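You operate a simulated robot arm through the tools that you are given. There is no shell and no other tool. Be economical: measure what you need, move in short steps, check, and stop when the job is done.

Carry out the task below with a simulated robot arm. There is one attempt and no reset: what you move stays moved.

JOB
Shake the orange cup streak-free on SLOW and put it back.
Fine: clamp disc over the cup before the shaker starts, shaker off before it swings back; end with the disc swung clear and the cup in its slot.
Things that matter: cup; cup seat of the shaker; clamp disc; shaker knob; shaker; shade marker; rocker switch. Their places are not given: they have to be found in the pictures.

Only the result counts: the job must be done as asked and must still hold three seconds after the hand-in. Knocking over, shifting, dropping, spilling or breaking anything else fails it.

ROBOT AND FRAMES
A 7-joint arm with a two-finger parallel gripper, fixed in place. Base frame: the origin is at the foot of the arm, x ahead of it, y to its left, z up; the work surface is at about z = 6. Readings come in mm, degrees, newtons and seconds.
With the tool pointing down near the work surface it reaches from about 240 to 620 mm from the base axis. Its first joint turns from -66.0 to 66.0 degrees. Payload 2.6 kg.
The tool frame sits at the grasp point between the pads (the TCP): z along the fingers, y along the line on which they close. The tips reach 30 mm beyond it. Largest opening 94 mm; finger width 28, thickness 10; the body of the gripper, 50 by 96 mm, starts 55 mm behind the TCP.
Orientation is told as [roll, pitch, yaw] about the base's x, y, z axes, in that order, counted from this pose: with the fingers straight down and closing along the base's y, the tool's x points along the base's -x, its y along +y and its z along -z.

CONTROLS
- The arm moves only by the tool servo_tool. Its argument "moves" is a list of rows, each a list of 7 numbers: the shift along the tool's x, y, z in units of 500 mm (1.0 is 500 mm), then the turn, a rotation vector about the tool's x, y, z in units of 120 degrees (1.0 is 120 degrees), then the gripper command, from -1 (fully open) to 1 (shut), values between in proportion. In form: [[dx, dy, dz, rx, ry, rz, claw], ...]. A call has 1 to 8 rows; each row is the pose to reach, as a shift and turn from the pose commanded when the call began, along the tool's axes at that moment. A call with a number of a shift or a turn outside -1 to 1 is refused whole. Rows are played at 5 a second. More than 50 mm and 8.6 degrees between two rows, or a gripper value outside its range, and nothing of the call is played. Where a pose cannot be reached the arm comes as near as it can. A force on the tool above 90 N (or 10 N above the force at the start of the call, whichever is more), or a blocked arm, ends the call early, and 0.2 s more pass. The fingers move at their own pace (about 72 mm/s each) and stop on an object; they squeeze with about 21 N. The grip force told is the motor's: it shows also when the fingers shut on nothing. Time passes only in rows, and 0.2 s behind the last, so rows that repeat a pose let the fingers close. It gives the time, the measured TCP pose, the force on the tool (base axes), the opening and the grip force at its end, in the units of the frame above (readings bear some noise), and new pictures: "pictures" is both (left out), scene, wrist or none.
- Cameras (640 x 400 px; columns grow to the right, rows downward): "scene" is fixed at [38.1, 435.8, 559.3]; the picture's right is [-0.74, -0.67, 0.00], its down [-0.42, 0.46, -0.78] and it looks along [0.53, -0.58, -0.62] (base axes); focal length 243 px, centre (320, 200). "wrist" rides on the gripper at [-37, 0, -58] in the tool frame; the picture's right is [0.00, -1.00, 0.00], its down [0.97, 0.00, -0.24] and it looks along [0.24, 0.00, 0.97] (tool axes); focal length 218 px, centre (320, 200).
- probe_pixels(camera, pixels): for up to 12 pixels [column, row] of the newest picture of that camera ("zoom" is the newest enlarged one), the place [x, y, z] in the base frame of the surface seen there, good to about 2 mm. It takes no simulated time.
- zoom(camera, box): a new picture of the part [left, top, right, bottom] of that camera's present view, enlarged. It takes no simulated time.
- close_job(): hands the job in; it is judged then, once.

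Go step by step. Measure first, check grasps and placings, and put right what went wrong. The budget is 80 turns and 120 pictures, counting those below and the enlarged ones. Unless the task says otherwise, let go and move clear before handing in, and close with one line.

The tools are called after "Request:" as name(argument=value, ...) on one line, values as JSON. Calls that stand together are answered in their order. servo_tool: Moves the arm, as the interface text tells. Its arguments: {"type":"object","properties":{"moves":{"type":"array","items":{"type":"array","items":{"type":"number"}}},"pictures":{"type":"string","enum":["both","scene","wrist","none"]}},"required":["moves"]} The other tools are called the same way: probe_pixels (camera, pixels) gives the place of the surface under pixels of a picture; zoom (camera, box) takes an enlarged picture of a part of a camera's view; close_job () hands the job in.

At the start:

```text
time: 0.0
position: [361.6, 8.2, 403.5]
ee_rot: [0.0, 0.0, 0.0]
ft_force: [-0.2, -0.6, -0.5]
finger_gap: 94.0
finger_force: 0.0
```

scene: 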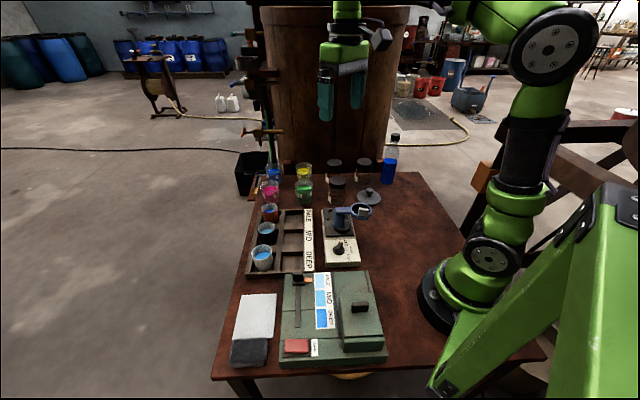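
wrist: 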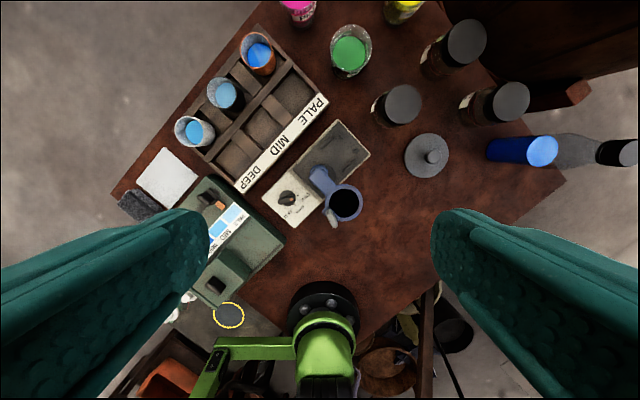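

The pictures show a rack with three cups (the orange one near scene 270,212), a shaker near (340,235) and a green device near (330,310). I'll zoom in on each.

Request:
zoom(camera="scene", box=[230, 150, 400, 280])

Request:
zoom(camera="scene", box=[220, 250, 400, 370])

Request:
zoom(camera="wrist", box=[170, 10, 400, 240])

```text
3.08 times, centred on (315, 215) of scene
```

zoom: 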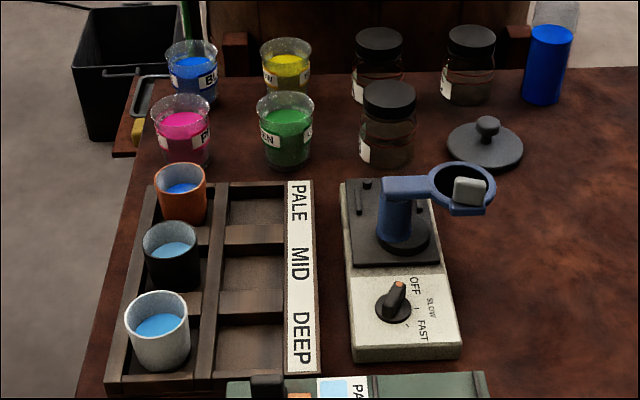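

```text
3.33 times, centred on (310, 310) of scene
```

zoom: 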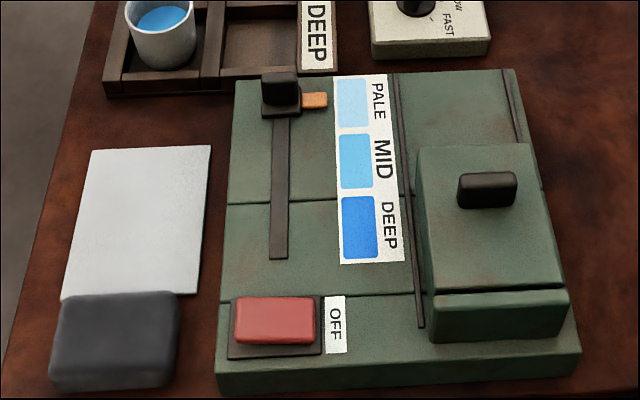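

```text
1.74 times, centred on (285, 125) of wrist
```

zoom: 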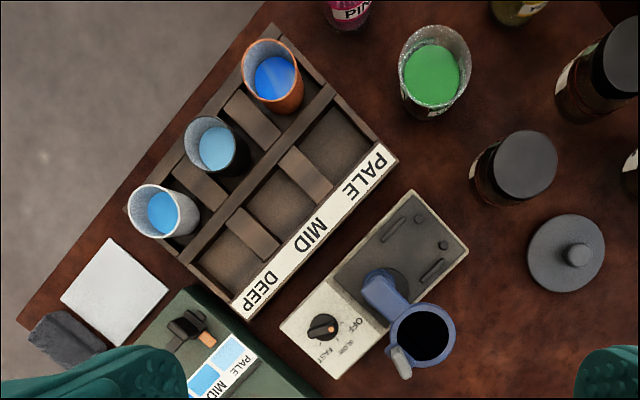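

Request:
zoom(camera="scene", box=[315, 195, 385, 270])

Request:
zoom(camera="wrist", box=[255, 110, 385, 240])

Request:
probe_pixels(camera="wrist", pixels=[[263, 203], [308, 225], [370, 152], [336, 120], [288, 198], [345, 202], [333, 222], [320, 180], [345, 150], [258, 55], [300, 95], [318, 178]])

Request:
zoom(camera="wrist", box=[220, 10, 300, 90])

```text
5.33 times, centred on (350, 232) of scene
```

zoom: 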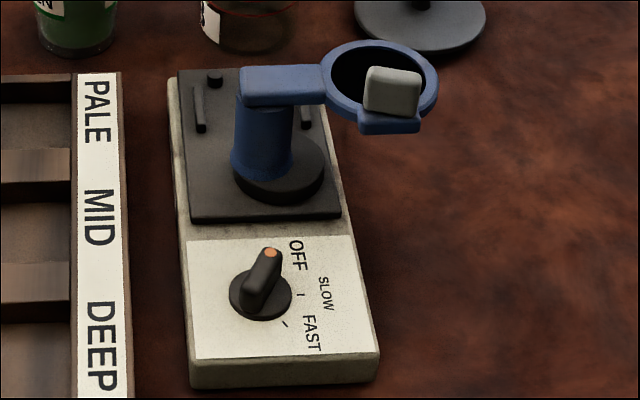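

```text
3.08 times, centred on (320, 175) of wrist
```

zoom: 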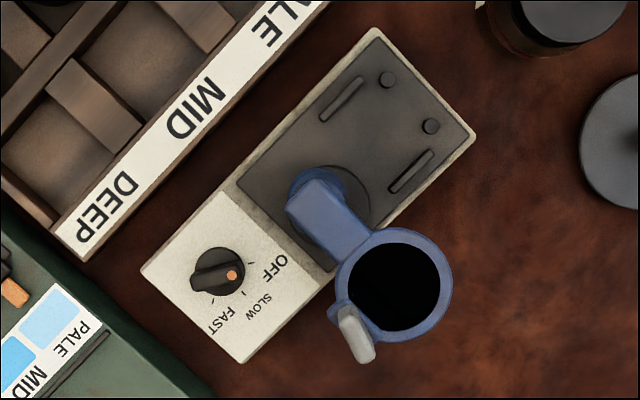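

```text
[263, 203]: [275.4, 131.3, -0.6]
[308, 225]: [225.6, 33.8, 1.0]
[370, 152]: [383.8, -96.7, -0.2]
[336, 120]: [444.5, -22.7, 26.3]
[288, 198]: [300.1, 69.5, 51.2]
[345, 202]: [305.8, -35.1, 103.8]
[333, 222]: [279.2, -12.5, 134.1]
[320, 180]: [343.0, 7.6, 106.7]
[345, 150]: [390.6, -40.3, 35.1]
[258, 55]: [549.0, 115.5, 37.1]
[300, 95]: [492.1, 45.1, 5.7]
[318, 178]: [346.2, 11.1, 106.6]
```

```text
5.00 times, centred on (260, 50) of wrist
```

zoom: 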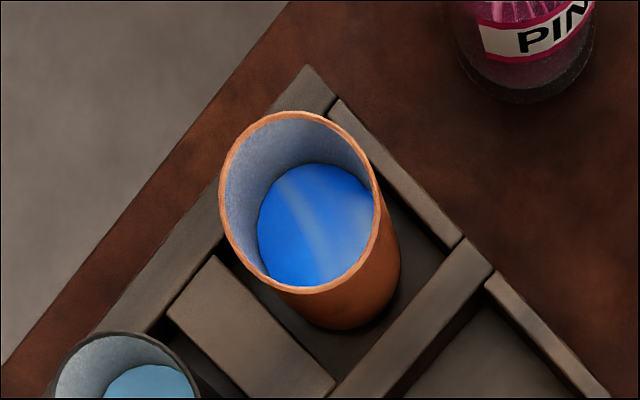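

The knob points at OFF, the clamp disc is swung clear on a blue arm, and the orange cup's paint has streaks. I'll probe the exact geometry next.

Request:
zoom(camera="wrist", box=[255, 110, 385, 240])

Request:
probe_pixels(camera="zoom", pixels=[[341, 99], [411, 171], [388, 78], [431, 126], [376, 135], [316, 205], [350, 235], [395, 285], [352, 335], [217, 290], [232, 275], [200, 283]])

Request:
probe_pixels(camera="zoom", pixels=[[345, 285], [395, 238], [446, 285], [395, 332], [345, 315], [370, 350], [340, 170], [365, 220], [150, 270], [243, 358], [374, 32], [473, 137]])

Request:
zoom(camera="wrist", box=[220, 10, 300, 90])

Request:
probe_pixels(camera="zoom", pixels=[[224, 195], [376, 195], [298, 114], [300, 290], [315, 225], [370, 300], [250, 320], [200, 240], [400, 220], [430, 270], [390, 190], [345, 320]])

```text
3.08 times, centred on (320, 175) of wrist
```

zoom: 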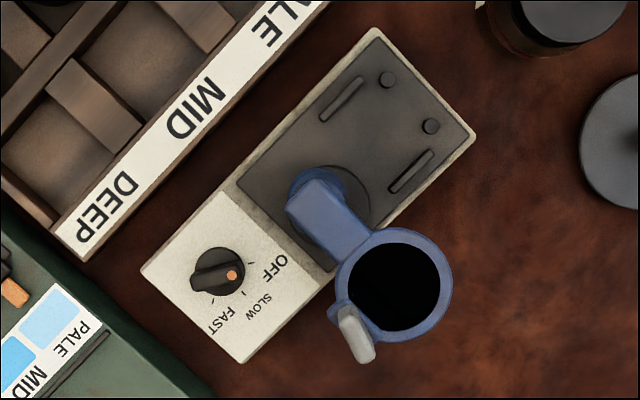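

```text
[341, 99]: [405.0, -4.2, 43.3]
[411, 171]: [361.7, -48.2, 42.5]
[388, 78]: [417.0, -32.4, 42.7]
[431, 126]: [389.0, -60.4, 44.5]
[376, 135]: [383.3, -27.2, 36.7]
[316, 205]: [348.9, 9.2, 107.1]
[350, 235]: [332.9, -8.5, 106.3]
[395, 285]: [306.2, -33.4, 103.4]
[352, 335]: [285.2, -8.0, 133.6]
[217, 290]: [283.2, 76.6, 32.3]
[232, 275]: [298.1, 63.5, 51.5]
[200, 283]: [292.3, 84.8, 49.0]
```

```text
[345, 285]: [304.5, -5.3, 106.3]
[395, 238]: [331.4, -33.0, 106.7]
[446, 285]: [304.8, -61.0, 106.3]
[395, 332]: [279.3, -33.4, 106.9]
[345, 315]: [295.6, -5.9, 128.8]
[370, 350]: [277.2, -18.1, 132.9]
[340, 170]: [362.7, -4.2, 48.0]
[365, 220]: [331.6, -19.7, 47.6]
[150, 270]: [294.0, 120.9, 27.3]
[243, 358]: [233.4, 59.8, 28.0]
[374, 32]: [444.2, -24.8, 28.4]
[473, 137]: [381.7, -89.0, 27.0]
```

```text
5.00 times, centred on (260, 50) of wrist
```

zoom: 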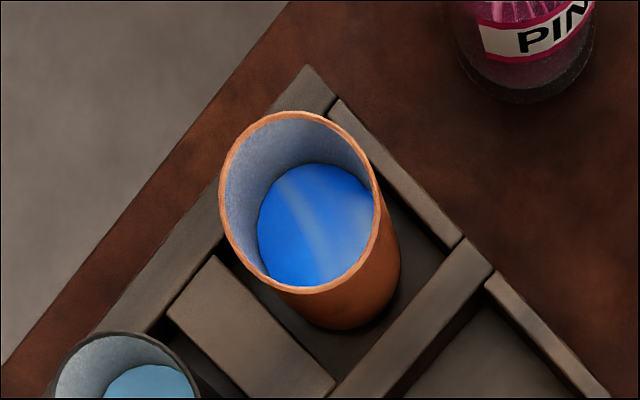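

```text
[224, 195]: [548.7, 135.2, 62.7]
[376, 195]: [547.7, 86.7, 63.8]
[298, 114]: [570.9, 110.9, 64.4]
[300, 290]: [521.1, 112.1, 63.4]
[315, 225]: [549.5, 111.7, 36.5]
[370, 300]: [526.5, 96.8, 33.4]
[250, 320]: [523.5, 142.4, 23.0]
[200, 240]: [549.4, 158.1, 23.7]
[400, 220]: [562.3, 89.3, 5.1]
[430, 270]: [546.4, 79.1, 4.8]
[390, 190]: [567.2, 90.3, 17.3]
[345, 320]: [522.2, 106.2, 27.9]
```

The cup centre is about (546, 111) with its rim at z 63 and a diameter of about 49. The rack and shaker axis runs at about -44°. I'll move above the cup with yaw -44° so the fingers close across the rack row.

Request:
servo_tool(moves=[[-0.046, 0.026, 0.051, 0, 0, 0.046, -1], [-0.0925, 0.0515, 0.1015, 0, 0, 0.092, -1], [-0.139, 0.077, 0.152, 0, 0, 0.138, -1], [-0.185, 0.103, 0.203, 0, 0, 0.184, -1], [-0.231, 0.129, 0.254, 0, 0, 0.23, -1], [-0.2775, 0.1545, 0.3045, 0, 0, 0.276, -1], [-0.324, 0.18, 0.355, 0, 0, 0.322, -1], [-0.37, 0.206, 0.406, 0, 0, 0.368, -1]], pictures="both")

```text
time: 1.8
position: [546.2, 110.3, 197.4]
ee_rot: [0.0, 0.0, -44.4]
ft_force: [0.2, -0.8, 0.4]
finger_gap: 94.1
finger_force: 0.1
```

scene: 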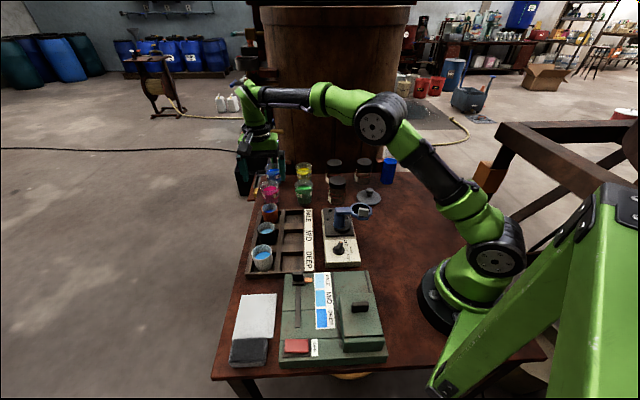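
wrist: 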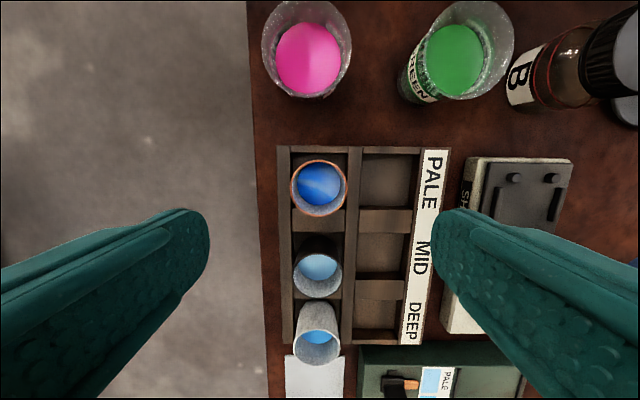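

The wrist view shows the cup at (319,188) with the fingers on either side of it. I'll probe the rim and its surroundings precisely.

Request:
probe_pixels(camera="wrist", pixels=[[292, 186], [346, 186], [319, 161], [319, 215], [319, 185], [350, 200], [385, 180], [307, 30], [270, 30], [310, 220], [283, 190], [352, 180]])

Request:
zoom(camera="wrist", box=[270, 140, 370, 240])

```text
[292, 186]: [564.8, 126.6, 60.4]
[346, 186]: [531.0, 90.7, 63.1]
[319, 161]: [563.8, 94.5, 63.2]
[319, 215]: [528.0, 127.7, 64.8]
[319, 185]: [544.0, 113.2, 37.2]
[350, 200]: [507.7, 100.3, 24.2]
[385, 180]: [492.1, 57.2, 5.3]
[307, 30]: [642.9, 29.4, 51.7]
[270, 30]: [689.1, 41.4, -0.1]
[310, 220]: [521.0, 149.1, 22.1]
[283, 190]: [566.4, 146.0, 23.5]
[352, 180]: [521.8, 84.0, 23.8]
```

```text
4.00 times, centred on (320, 190) of wrist
```

zoom: 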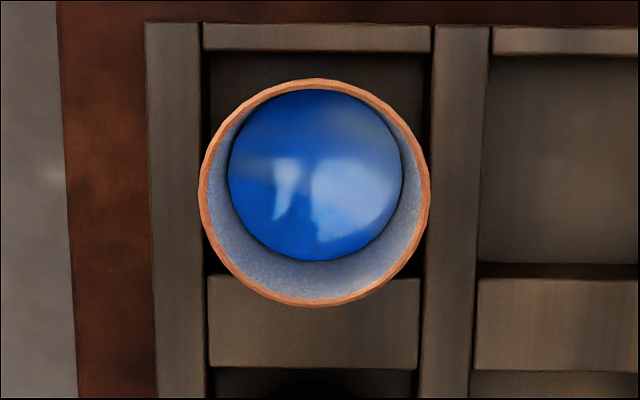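

The cup is centred under the tool, the slot walls are at z 24 and the floor is near z 5. I'll descend to TCP z 58, which puts the tips at 28, then close.

Request:
servo_tool(moves=[[0, 0, 0.08, 0, 0, 0, -1], [0, 0, 0.16, 0, 0, 0, -1], [0, 0, 0.23, 0, 0, 0, -1], [0, 0, 0.279, 0, 0, 0, -1], [0, 0, 0.279, 0, 0, 0, -1]], pictures="wrist")

```text
time: 3.0
position: [544.1, 110.0, 61.6]
ee_rot: [0.0, 0.0, -44.2]
ft_force: [-0.2, 0.1, -0.4]
finger_gap: 93.8
finger_force: 0.1
```

wrist: 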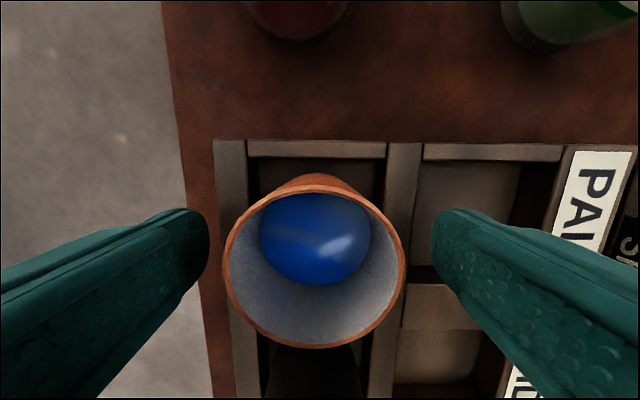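

The fingers straddle the cup evenly, so I'll close the gripper and let it settle.

Request:
servo_tool(moves=[[0, 0, 0.004, 0, 0, 0, -0.3], [0, 0, 0.004, 0, 0, 0, 0.2], [0, 0, 0.004, 0, 0, 0, 1], [0, 0, 0.004, 0, 0, 0, 1], [0, 0, 0.004, 0, 0, 0, 1]], pictures="wrist")

```text
time: 4.2
position: [545.4, 110.9, 59.7]
ee_rot: [0.0, 0.0, -44.2]
ft_force: [0.1, 0.6, 1.4]
finger_gap: 49.5
finger_force: 21.4
```

wrist: 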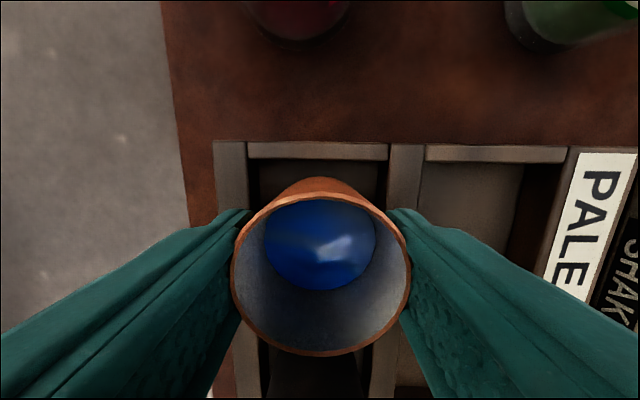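

The cup is gripped at 49.5 mm with 21 N, so I'll lift it gently.

Request:
servo_tool(moves=[[0, 0, -0.01, 0, 0, 0, 1], [0, 0, -0.03, 0, 0, 0, 1], [0, 0, -0.06, 0, 0, 0, 1], [0, 0, -0.1, 0, 0, 0, 1], [0, 0, -0.14, 0, 0, 0, 1], [0, 0, -0.18, 0, 0, 0, 1], [0, 0, -0.2, 0, 0, 0, 1], [0, 0, -0.2, 0, 0, 0, 1]], pictures="both")

```text
time: 6.0
position: [546.7, 110.3, 158.3]
ee_rot: [0.0, 0.0, -44.3]
ft_force: [0.6, 0.4, -0.6]
finger_gap: 48.8
finger_force: 20.9
```

scene: 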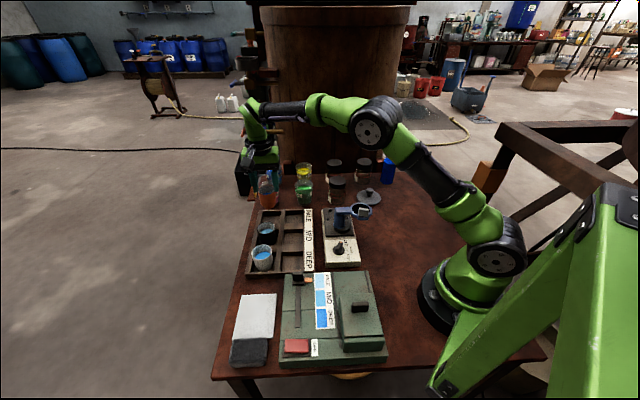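
wrist: 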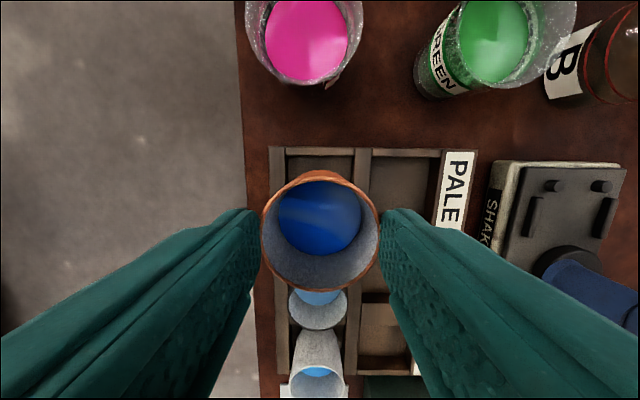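

The cup is up and level. I'll carry it sideways at the same height to above the seat at about (383, -26).

Request:
servo_tool(moves=[[0.002, -0.02, 0, 0, 0, 0, 1], [0.007, -0.07, 0, 0, 0, 0, 1], [0.014, -0.14, 0, 0, 0, 0, 1], [0.021, -0.21, 0, 0, 0, 0, 1], [0.028, -0.28, 0, 0, 0, 0, 1], [0.035, -0.35, 0, 0, 0, 0, 1], [0.041, -0.404, 0, 0, 0, 0, 1], [0.043, -0.424, 0, 0, 0, 0, 1]], pictures="both")

```text
time: 7.8
position: [383.9, -28.5, 159.2]
ee_rot: [0.0, 0.0, -44.1]
ft_force: [0.4, 0.0, -0.4]
finger_gap: 48.8
finger_force: 20.9
```

scene: 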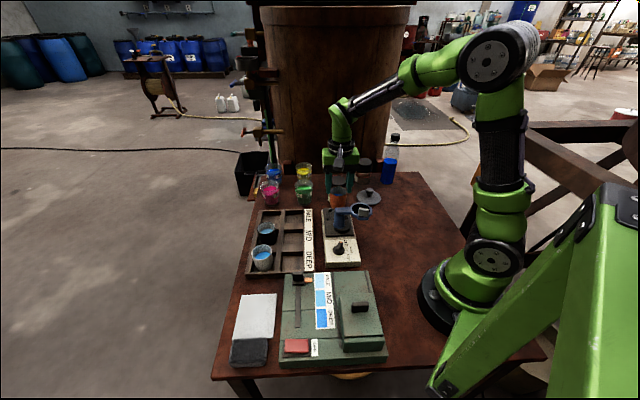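
wrist: 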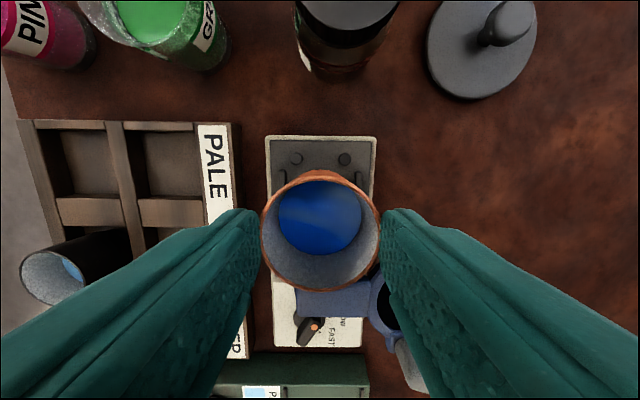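

The cup is over the seat, with the stops visible at (296,157) and (344,158). I'll probe those and the cup rim to check alignment.

Request:
probe_pixels(camera="wrist", pixels=[[296, 157], [344, 158], [282, 178], [359, 178], [267, 137], [375, 140], [263, 230], [379, 230], [320, 175], [320, 288], [320, 160]])

Request:
zoom(camera="wrist", box=[250, 120, 400, 220])

```text
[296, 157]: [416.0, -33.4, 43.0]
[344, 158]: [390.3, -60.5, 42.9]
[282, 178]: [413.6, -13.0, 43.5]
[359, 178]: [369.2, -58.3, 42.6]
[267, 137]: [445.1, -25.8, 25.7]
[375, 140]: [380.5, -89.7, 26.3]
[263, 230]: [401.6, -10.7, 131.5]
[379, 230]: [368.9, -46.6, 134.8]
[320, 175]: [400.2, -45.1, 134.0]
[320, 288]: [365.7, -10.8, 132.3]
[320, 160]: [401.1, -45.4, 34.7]
```

```text
4.00 times, centred on (325, 170) of wrist
```

zoom: 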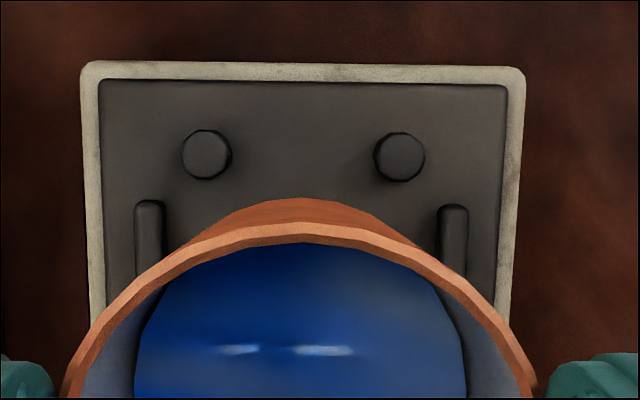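

The rim is at z 133 while the TCP is at 159, so the cup slid about 30 mm down in the fingers and is held near the tips. It is stable and centred to 1 mm, so I'll lower it slowly by about 36 mm toward the seat.

Request:
servo_tool(moves=[[0, 0, 0.01, 0, 0, 0, 1], [0, 0, 0.02, 0, 0, 0, 1], [0, 0, 0.032, 0, 0, 0, 1], [0, 0, 0.044, 0, 0, 0, 1], [0, 0, 0.056, 0, 0, 0, 1], [0, 0, 0.066, 0, 0, 0, 1], [0, 0, 0.072, 0, 0, 0, 1], [0, 0, 0.072, 0, 0, 0, 1]], pictures="both")

Request:
zoom(camera="scene", box=[300, 150, 390, 240])

Request:
probe_pixels(camera="wrist", pixels=[[320, 175], [320, 288], [263, 230], [379, 230]])

```text
time: 9.6
position: [383.2, -25.1, 124.3]
ee_rot: [0.0, 0.0, -44.2]
ft_force: [-0.3, 0.5, -1.4]
finger_gap: 48.8
finger_force: 20.6
```

scene: 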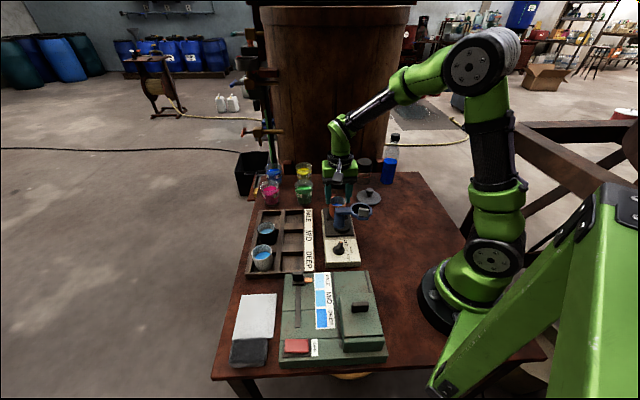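
wrist: 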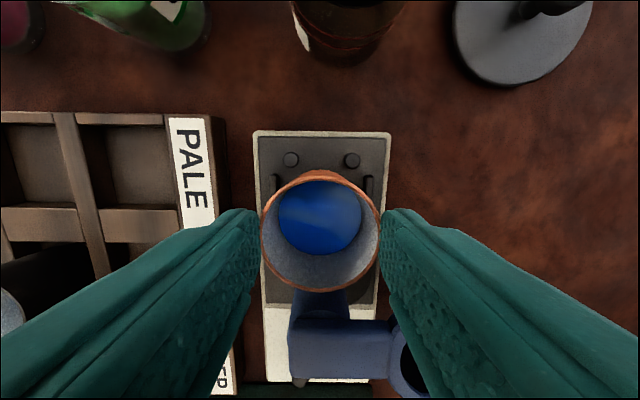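

```text
4.44 times, centred on (345, 195) of scene
```

zoom: 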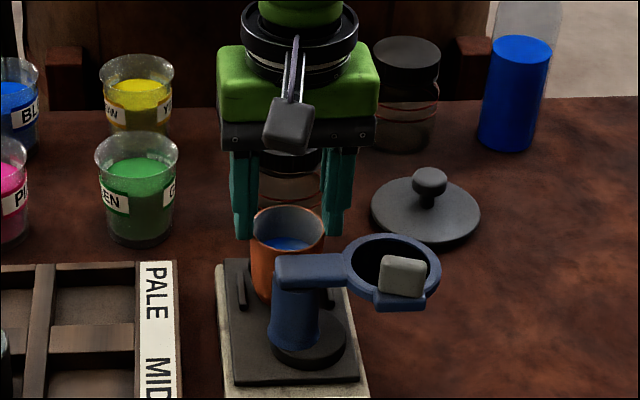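

```text
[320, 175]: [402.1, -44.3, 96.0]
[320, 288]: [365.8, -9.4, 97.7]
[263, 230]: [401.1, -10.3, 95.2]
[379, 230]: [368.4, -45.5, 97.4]
```

The rim is at z 96.5 and should rest at about 93–95, with the cup centre at about (384, -27). I'll lower in small steps and check for contact.

Request:
servo_tool(moves=[[0, 0, 0.003, 0, 0, 0, 1], [0, 0, 0.006, 0, 0, 0, 1], [0, 0, 0.009, 0, 0, 0, 1], [0, 0, 0.009, 0, 0, 0, 1]], pictures="wrist")

Request:
probe_pixels(camera="wrist", pixels=[[320, 175], [320, 288], [263, 230], [379, 230]])

```text
time: 10.6
position: [383.1, -25.9, 119.6]
ee_rot: [0.2, -0.2, -44.1]
ft_force: [-0.6, -0.7, 16.5]
finger_gap: 48.8
finger_force: 20.9
```

wrist: 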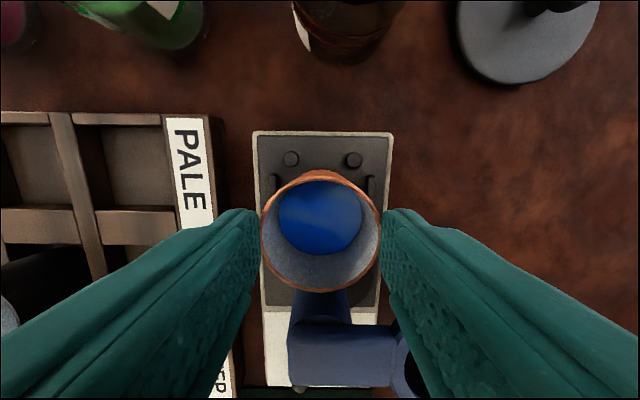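

```text
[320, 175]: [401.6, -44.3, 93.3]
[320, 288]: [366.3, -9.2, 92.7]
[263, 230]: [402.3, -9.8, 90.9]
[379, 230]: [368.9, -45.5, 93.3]
```

There is 16.5 N of contact and the rim is at 93, so the cup is seated. I'll relieve the force a little, open and rise.

Request:
servo_tool(moves=[[0, 0, -0.003, 0, 0, 0, 1], [0, 0, -0.003, 0, 0, 0, 0.2], [0, 0, -0.003, 0, 0, 0, -0.3], [0, 0, -0.003, 0, 0, 0, -0.5], [0, 0, -0.03, 0, 0, 0, -0.5], [0, 0, -0.09, 0, 0, 0, -0.5], [0, 0, -0.17, 0, 0, 0, -0.5], [0, 0, -0.25, 0, 0, 0, -0.5]], pictures="both")

Request:
zoom(camera="scene", box=[300, 180, 390, 270])

```text
time: 12.4
position: [384.3, -25.5, 243.3]
ee_rot: [-0.1, 0.0, -44.2]
ft_force: [0.4, -0.2, 1.0]
finger_gap: 70.7
finger_force: 0.1
```

scene: 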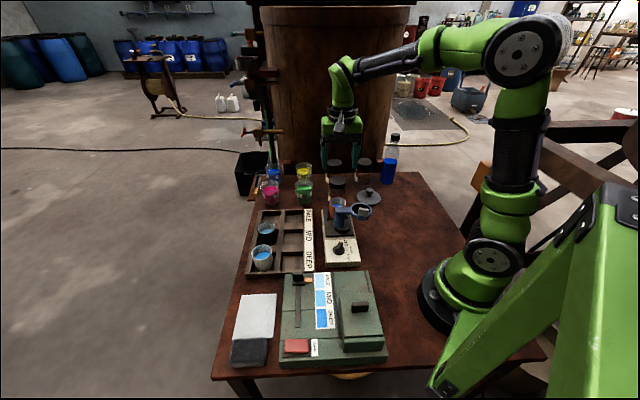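
wrist: 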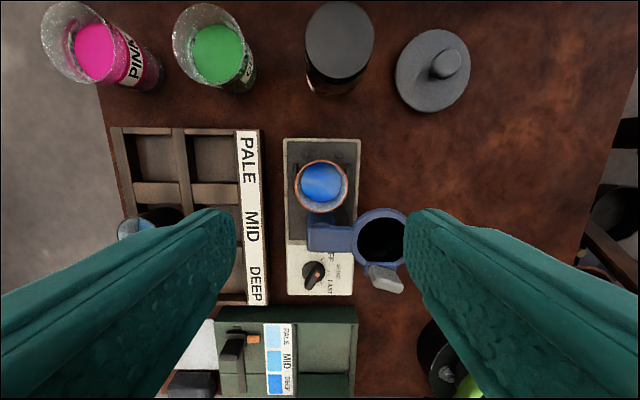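

```text
4.44 times, centred on (345, 225) of scene
```

zoom: 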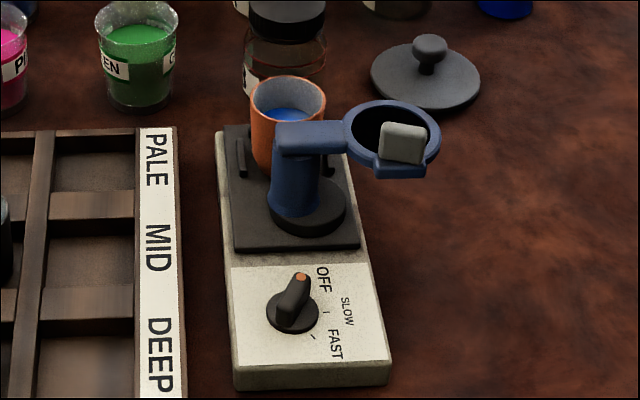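

The cup stands in the seat between the bars. Now I'll measure the handle tab on the clamp arm, at wrist (385,278), and the pivot.

Request:
zoom(camera="wrist", box=[280, 190, 420, 310])

Request:
probe_pixels(camera="wrist", pixels=[[366, 267], [374, 284], [400, 291], [402, 282], [385, 280], [390, 272], [357, 240], [381, 209], [381, 264], [404, 240], [312, 222], [312, 248]])

Request:
probe_pixels(camera="scene", pixels=[[357, 209], [362, 206], [370, 207], [371, 212], [357, 212], [363, 214], [345, 212], [340, 214], [337, 222], [350, 207]])

```text
3.33 times, centred on (350, 250) of wrist
```

zoom: 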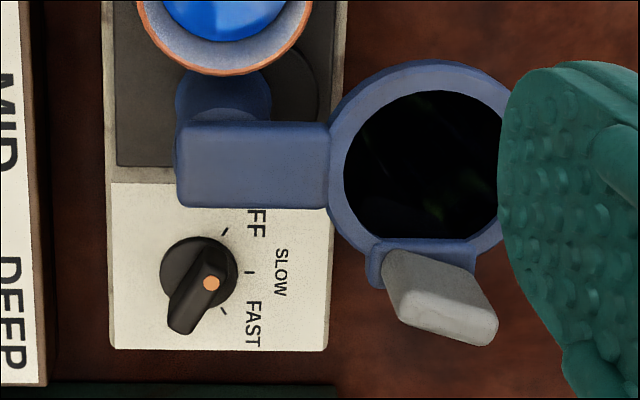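

```text
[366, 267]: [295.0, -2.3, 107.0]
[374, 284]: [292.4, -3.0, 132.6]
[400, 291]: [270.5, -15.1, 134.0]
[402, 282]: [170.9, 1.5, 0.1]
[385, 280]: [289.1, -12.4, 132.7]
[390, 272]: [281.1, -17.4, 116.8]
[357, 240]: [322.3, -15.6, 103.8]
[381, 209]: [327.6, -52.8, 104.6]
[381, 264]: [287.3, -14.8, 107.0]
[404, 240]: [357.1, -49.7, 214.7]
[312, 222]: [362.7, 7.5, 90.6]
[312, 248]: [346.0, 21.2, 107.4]
```

```text
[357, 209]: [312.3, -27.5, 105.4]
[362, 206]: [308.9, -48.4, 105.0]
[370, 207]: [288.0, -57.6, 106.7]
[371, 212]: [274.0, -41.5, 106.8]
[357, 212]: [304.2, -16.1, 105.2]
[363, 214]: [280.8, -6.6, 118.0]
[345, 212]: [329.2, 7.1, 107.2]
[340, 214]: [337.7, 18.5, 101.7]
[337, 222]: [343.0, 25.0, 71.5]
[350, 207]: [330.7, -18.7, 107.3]
```

The tab is a slab at about (283, -10) reaching z 134, behind the ring. The pivot is about (340, 15.6), and the disc needs roughly +81° to sit over the cup. I'll move the closed fingers behind the tab, staying high for now.

Request:
servo_tool(moves=[[0.046, -0.027, 0, 0, 0, -0.015, 1], [0.115, -0.068, 0, 0, 0, -0.037, 1], [0.185, -0.11, 0, 0, 0, -0.06, 1], [0.231, -0.137, 0, 0, 0, -0.0733, 1], [0.231, -0.137, 0, 0, 0, -0.0733, 1]], pictures="wrist")

```text
time: 13.6
position: [252.2, 6.7, 243.6]
ee_rot: [0.0, -0.1, -35.3]
ft_force: [-0.2, -0.2, 0.0]
finger_gap: 0.0
finger_force: 21.3
```

wrist: 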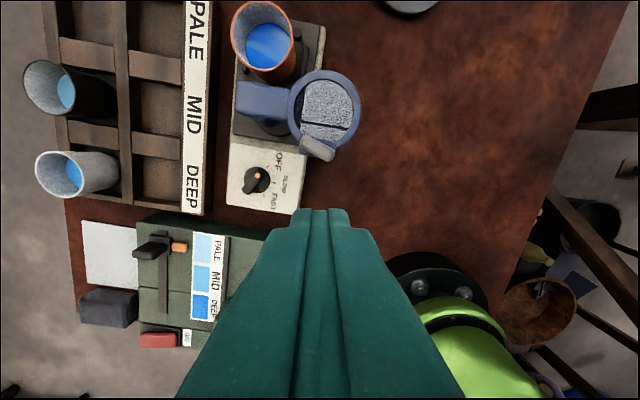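

The tab at (317,148) sits straight ahead of the closed fingers. I'll descend behind it to TCP z 143.

Request:
servo_tool(moves=[[0, 0, 0.06, 0, 0, 0, 1], [0, 0, 0.12, 0, 0, 0, 1], [0, 0, 0.17, 0, 0, 0, 1], [0, 0, 0.2, 0, 0, 0, 1], [0, 0, 0.2, 0, 0, 0, 1]], pictures="both")

Request:
zoom(camera="scene", box=[310, 160, 410, 260])

```text
time: 14.8
position: [252.1, 5.4, 142.6]
ee_rot: [0.0, -0.1, -35.5]
ft_force: [0.4, 0.0, -0.5]
finger_gap: 0.0
finger_force: 21.3
```

scene: 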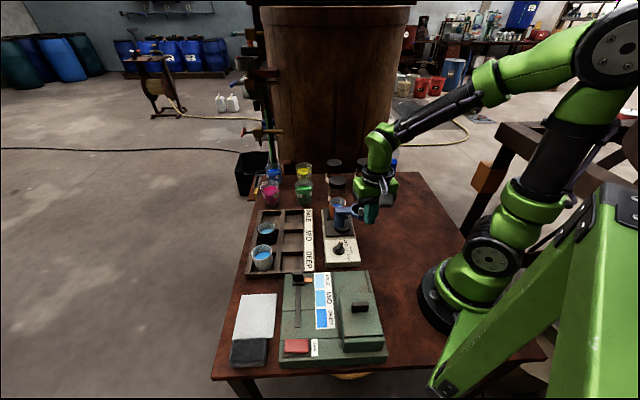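
wrist: 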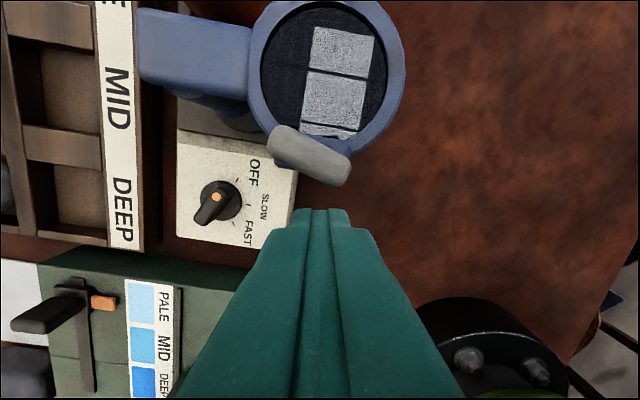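

```text
4.00 times, centred on (360, 210) of scene
```

zoom: 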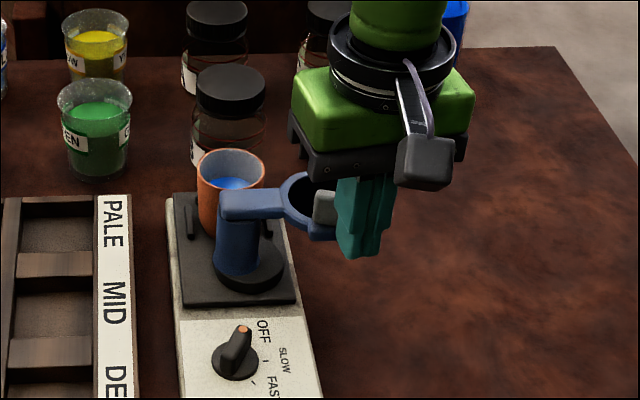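

The tab's face is rotated about 30° from my fingers, so it faces its own tangent. I'll probe it for accuracy.

Request:
probe_pixels(camera="wrist", pixels=[[276, 130], [308, 150], [342, 168], [275, 150], [305, 168], [332, 182], [285, 128], [320, 148], [326, 10], [255, 60], [395, 60], [145, 45]])

```text
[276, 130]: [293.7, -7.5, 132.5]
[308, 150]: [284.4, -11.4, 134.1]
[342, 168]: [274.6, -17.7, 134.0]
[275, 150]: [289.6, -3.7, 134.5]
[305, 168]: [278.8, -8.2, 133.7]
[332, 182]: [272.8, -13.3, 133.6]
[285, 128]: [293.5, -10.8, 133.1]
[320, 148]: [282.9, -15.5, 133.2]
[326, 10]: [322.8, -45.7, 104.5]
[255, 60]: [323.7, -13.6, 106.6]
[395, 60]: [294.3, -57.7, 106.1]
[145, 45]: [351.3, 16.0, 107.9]
```

The tab centre is about (283, -11) and its normal points along its own tangent. I'll realign the fingers squarely behind it at yaw -64°.

Request:
servo_tool(moves=[[-0.004, 0.01, 0, 0, 0, 0.06, 1], [-0.008, 0.02, 0, 0, 0, 0.12, 1], [-0.012, 0.03, 0, 0, 0, 0.18, 1], [-0.0164, 0.0407, 0, 0, 0, 0.2375, 1], [-0.0164, 0.0407, 0, 0, 0, 0.2375, 1]], pictures="wrist")

```text
time: 16.0
position: [270.8, 17.5, 143.1]
ee_rot: [0.0, 0.0, -64.0]
ft_force: [-0.6, -0.3, -0.3]
finger_gap: 0.0
finger_force: 20.6
```

wrist: 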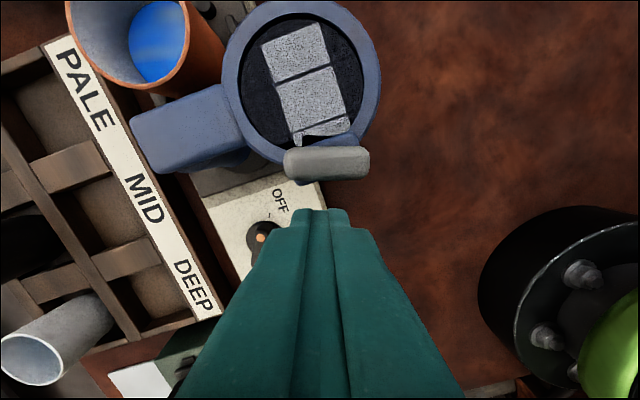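

The fingers are squarely behind the tab. I'll push it along the first half of the arc, about 40°.

Request:
servo_tool(moves=[[-0.024, 0, 0, 0, 0, 0, 1], [-0.0431, -0.0029, 0, 0, 0, -0.05, 1], [-0.0588, -0.0045, 0, 0, 0, -0.1083, 1], [-0.0745, -0.0042, 0, 0, 0, -0.1667, 1], [-0.09, -0.0019, 0, 0, 0, -0.225, 1], [-0.1052, 0.0022, 0, 0, 0, -0.2833, 1], [-0.1177, 0.0072, 0, 0, 0, -0.3333, 1]], pictures="both")

```text
time: 17.6
position: [300.8, -32.9, 142.8]
ee_rot: [0.1, 0.0, -23.8]
ft_force: [0.5, 0.6, 0.5]
finger_gap: 0.1
finger_force: 21.3
```

scene: 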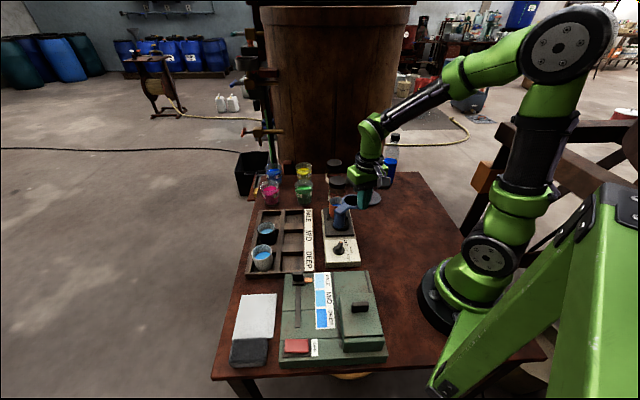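
wrist: 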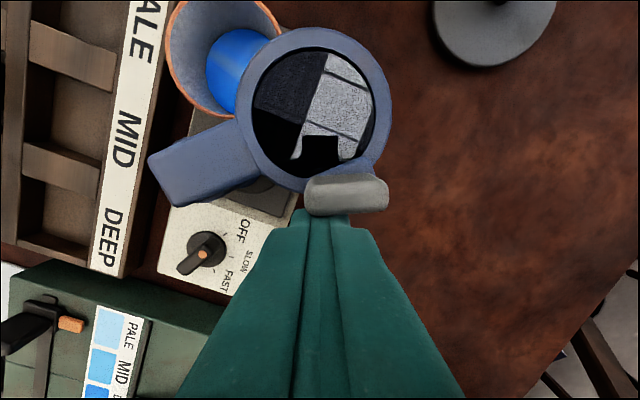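

The push works; the tab is at (346,195), drifting slightly outward from the fingers. I'll probe the ring and tab to refine the pivot.

Request:
probe_pixels(camera="wrist", pixels=[[245, 110], [388, 110], [317, 32], [315, 110], [310, 185], [384, 185], [312, 208], [380, 205], [346, 195], [185, 175], [152, 160], [180, 203]])

```text
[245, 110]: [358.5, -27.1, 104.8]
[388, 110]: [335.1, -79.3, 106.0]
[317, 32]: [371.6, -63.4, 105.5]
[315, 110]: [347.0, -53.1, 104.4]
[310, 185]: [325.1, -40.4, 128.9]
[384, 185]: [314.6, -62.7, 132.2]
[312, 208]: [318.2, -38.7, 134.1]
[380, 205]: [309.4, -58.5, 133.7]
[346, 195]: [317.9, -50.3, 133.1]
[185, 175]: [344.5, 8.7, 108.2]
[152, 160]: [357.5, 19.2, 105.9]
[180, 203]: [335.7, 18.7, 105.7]
```

Refit: the pivot is about (348, 7) and the disc is halfway, with about 45° left. Before it passes over the cup, I'll check the underside height of the ring against the rim at z 93.

Request:
zoom(camera="scene", box=[320, 180, 380, 240])

```text
6.67 times, centred on (350, 210) of scene
```

zoom: 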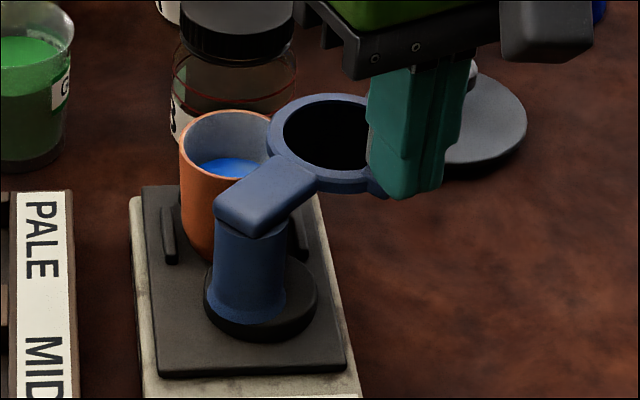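

Request:
probe_pixels(camera="zoom", pixels=[[330, 180], [330, 185], [330, 190], [330, 194], [285, 160], [240, 215], [240, 230], [262, 222], [215, 222], [250, 300], [230, 120], [255, 330]])

```text
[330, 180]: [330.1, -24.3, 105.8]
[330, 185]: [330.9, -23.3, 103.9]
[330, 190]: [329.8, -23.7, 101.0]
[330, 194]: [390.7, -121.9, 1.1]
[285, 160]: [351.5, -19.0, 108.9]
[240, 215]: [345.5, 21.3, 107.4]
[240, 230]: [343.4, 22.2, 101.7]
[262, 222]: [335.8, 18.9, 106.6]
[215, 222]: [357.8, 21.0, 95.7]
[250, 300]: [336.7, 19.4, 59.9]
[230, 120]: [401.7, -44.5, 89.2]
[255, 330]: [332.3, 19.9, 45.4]
```

The ring underside is at about z 100 and the cup rim at 93, so it clears. I'll push on along the arc for another 40°.

Request:
servo_tool(moves=[[-0.005, -0.0144, 0, 0, 0, 0, 1], [-0.0247, -0.0191, 0, 0, 0, -0.0583, 1], [-0.0408, -0.0218, 0, 0, 0, -0.1167, 1], [-0.0572, -0.0225, 0, 0, 0, -0.175, 1], [-0.0735, -0.0212, 0, 0, 0, -0.2333, 1], [-0.0896, -0.018, 0, 0, 0, -0.2917, 1], [-0.1008, -0.0145, 0, 0, 0, -0.3333, 1]], pictures="both")

Request:
zoom(camera="scene", box=[320, 180, 380, 240])

```text
time: 19.2
position: [343.0, -60.9, 142.9]
ee_rot: [0.1, 0.0, 16.2]
ft_force: [0.5, 0.1, 0.0]
finger_gap: 0.1
finger_force: 20.7
```

scene: 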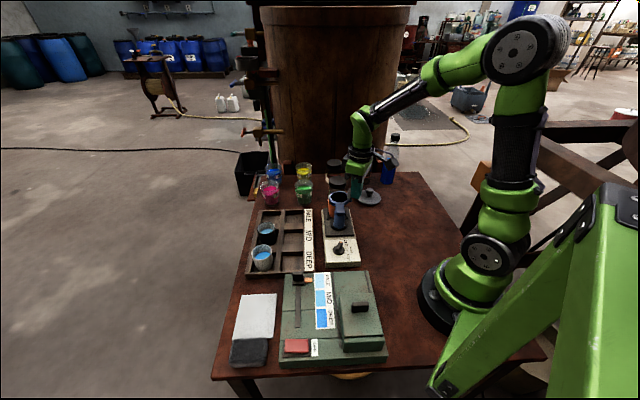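
wrist: 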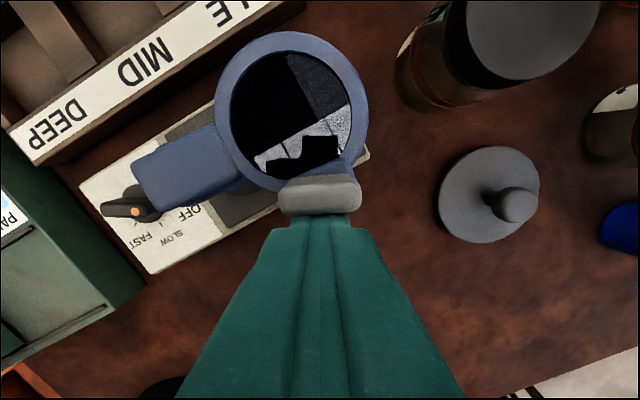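

```text
6.67 times, centred on (350, 210) of scene
```

zoom: 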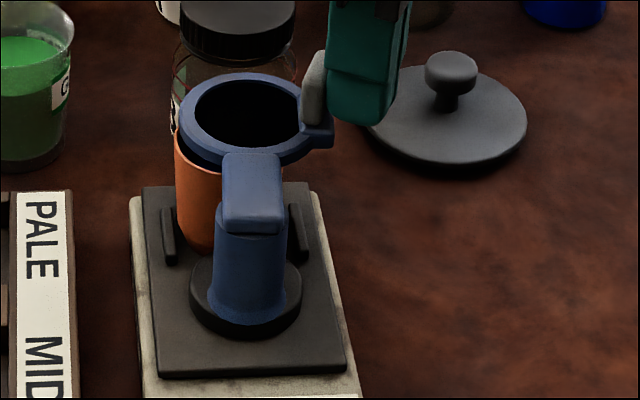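

The disc is almost over the cup. I'll probe the ring for its current centre.

Request:
probe_pixels(camera="wrist", pixels=[[222, 110], [362, 110], [292, 38], [240, 50], [345, 55], [235, 165], [283, 195], [360, 195], [320, 190]])

Request:
probe_pixels(camera="zoom", pixels=[[186, 120], [295, 95], [240, 77], [240, 160], [178, 150], [205, 246], [275, 200], [225, 200]])

```text
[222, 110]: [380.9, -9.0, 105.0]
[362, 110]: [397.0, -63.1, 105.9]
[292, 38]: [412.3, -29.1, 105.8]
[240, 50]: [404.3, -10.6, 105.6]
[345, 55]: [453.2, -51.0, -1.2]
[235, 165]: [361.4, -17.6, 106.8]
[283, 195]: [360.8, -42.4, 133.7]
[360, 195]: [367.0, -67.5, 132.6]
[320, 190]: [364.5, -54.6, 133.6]
```

```text
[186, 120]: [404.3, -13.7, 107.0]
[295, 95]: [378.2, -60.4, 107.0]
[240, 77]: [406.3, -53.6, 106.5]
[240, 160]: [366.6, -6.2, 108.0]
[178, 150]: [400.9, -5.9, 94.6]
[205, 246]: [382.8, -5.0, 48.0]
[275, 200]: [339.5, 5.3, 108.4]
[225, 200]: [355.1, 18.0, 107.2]
```

The ring centre is about (386.5, -36), with around 4° to go. I'll nudge it slowly and watch the force for an end stop.

Request:
servo_tool(moves=[[-0.0046, -0.0015, 0, 0, 0, -0.0167, 1], [-0.0092, -0.003, 0, 0, 0, -0.0333, 1], [-0.0115, -0.0036, 0, 0, 0, -0.0417, 1], [-0.0115, -0.0036, 0, 0, 0, -0.0417, 1]], pictures="both")

Request:
zoom(camera="scene", box=[320, 180, 380, 240])

Request:
probe_pixels(camera="wrist", pixels=[[222, 110], [362, 110], [292, 38], [240, 50], [342, 60], [320, 190]])

Request:
probe_pixels(camera="zoom", pixels=[[186, 120], [295, 95], [240, 77], [225, 155], [178, 150]])

```text
time: 20.2
position: [349.4, -61.1, 143.7]
ee_rot: [0.0, 0.0, 21.2]
ft_force: [-0.1, 0.1, 0.7]
finger_gap: 0.3
finger_force: 20.7
```

scene: 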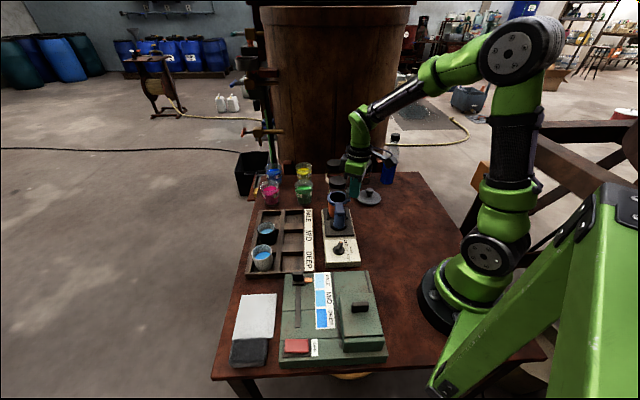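
wrist: 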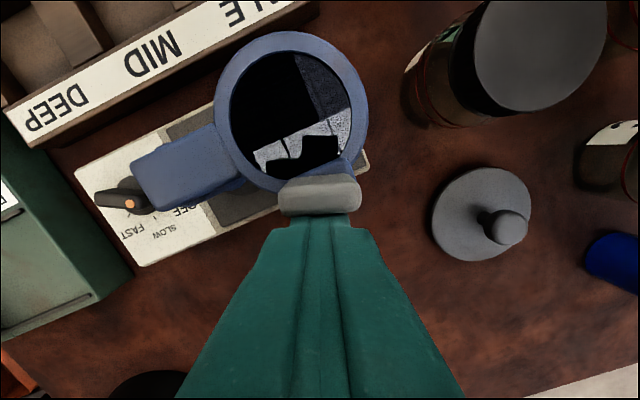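

```text
6.67 times, centred on (350, 210) of scene
```

zoom: 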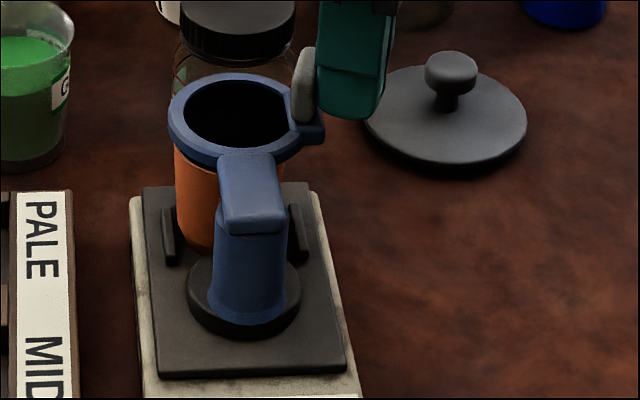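

```text
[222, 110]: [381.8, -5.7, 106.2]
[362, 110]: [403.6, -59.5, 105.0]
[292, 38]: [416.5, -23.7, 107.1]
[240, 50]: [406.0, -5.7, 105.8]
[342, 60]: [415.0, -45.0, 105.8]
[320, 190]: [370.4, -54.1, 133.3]
```

```text
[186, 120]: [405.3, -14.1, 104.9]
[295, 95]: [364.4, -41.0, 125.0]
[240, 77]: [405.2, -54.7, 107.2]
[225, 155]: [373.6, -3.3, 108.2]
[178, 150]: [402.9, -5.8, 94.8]
```

The disc is now over the seat axis at about (390.5, -33), but the cup is centred at about (384.5, -27), roughly 8 mm short of it along the shaker axis. I want it concentric before shaking, so I'll step over to the front of the tab to swing the disc back.

Request:
servo_tool(moves=[[0.004, 0, -0.02, 0, 0, 0, 1], [0.004, 0, -0.08, 0, 0, 0, 1], [-0.045, 0.003, -0.08, 0, 0, 0, 1], [-0.0864, 0.006, -0.08, 0, 0, 0, 1], [-0.0864, 0.006, -0.04, 0, 0, 0, 1], [-0.0864, 0.006, 0, 0, 0, 0, 1], [-0.0864, 0.006, 0, 0, 0, 0, 1]], pictures="both")

Request:
zoom(camera="scene", box=[320, 170, 380, 230])

```text
time: 21.8
position: [388.1, -44.5, 144.5]
ee_rot: [0.0, -0.1, 21.1]
ft_force: [0.1, 0.5, 0.1]
finger_gap: 0.0
finger_force: 20.9
```

scene: 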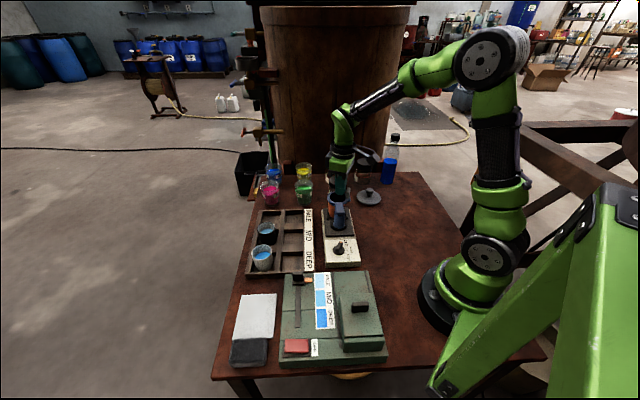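
wrist: 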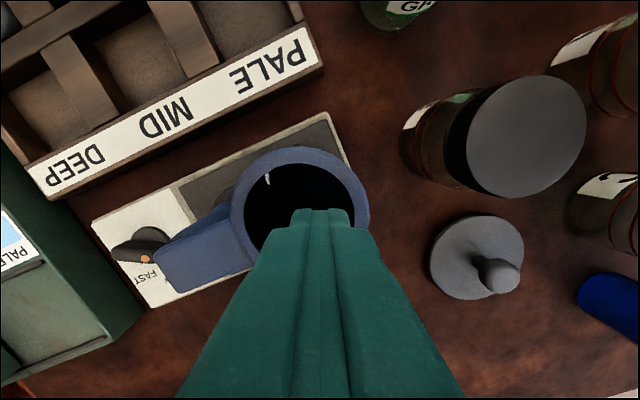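

```text
6.67 times, centred on (350, 200) of scene
```

zoom: 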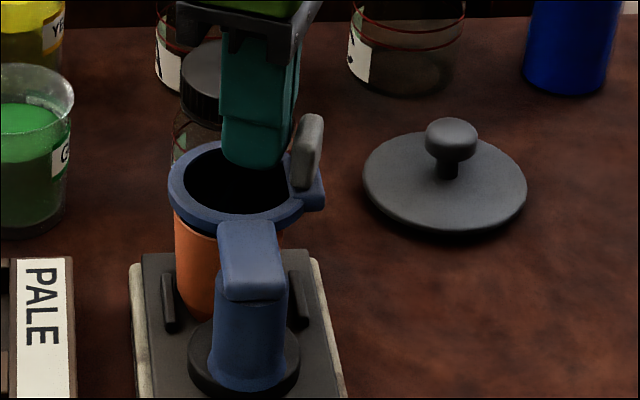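

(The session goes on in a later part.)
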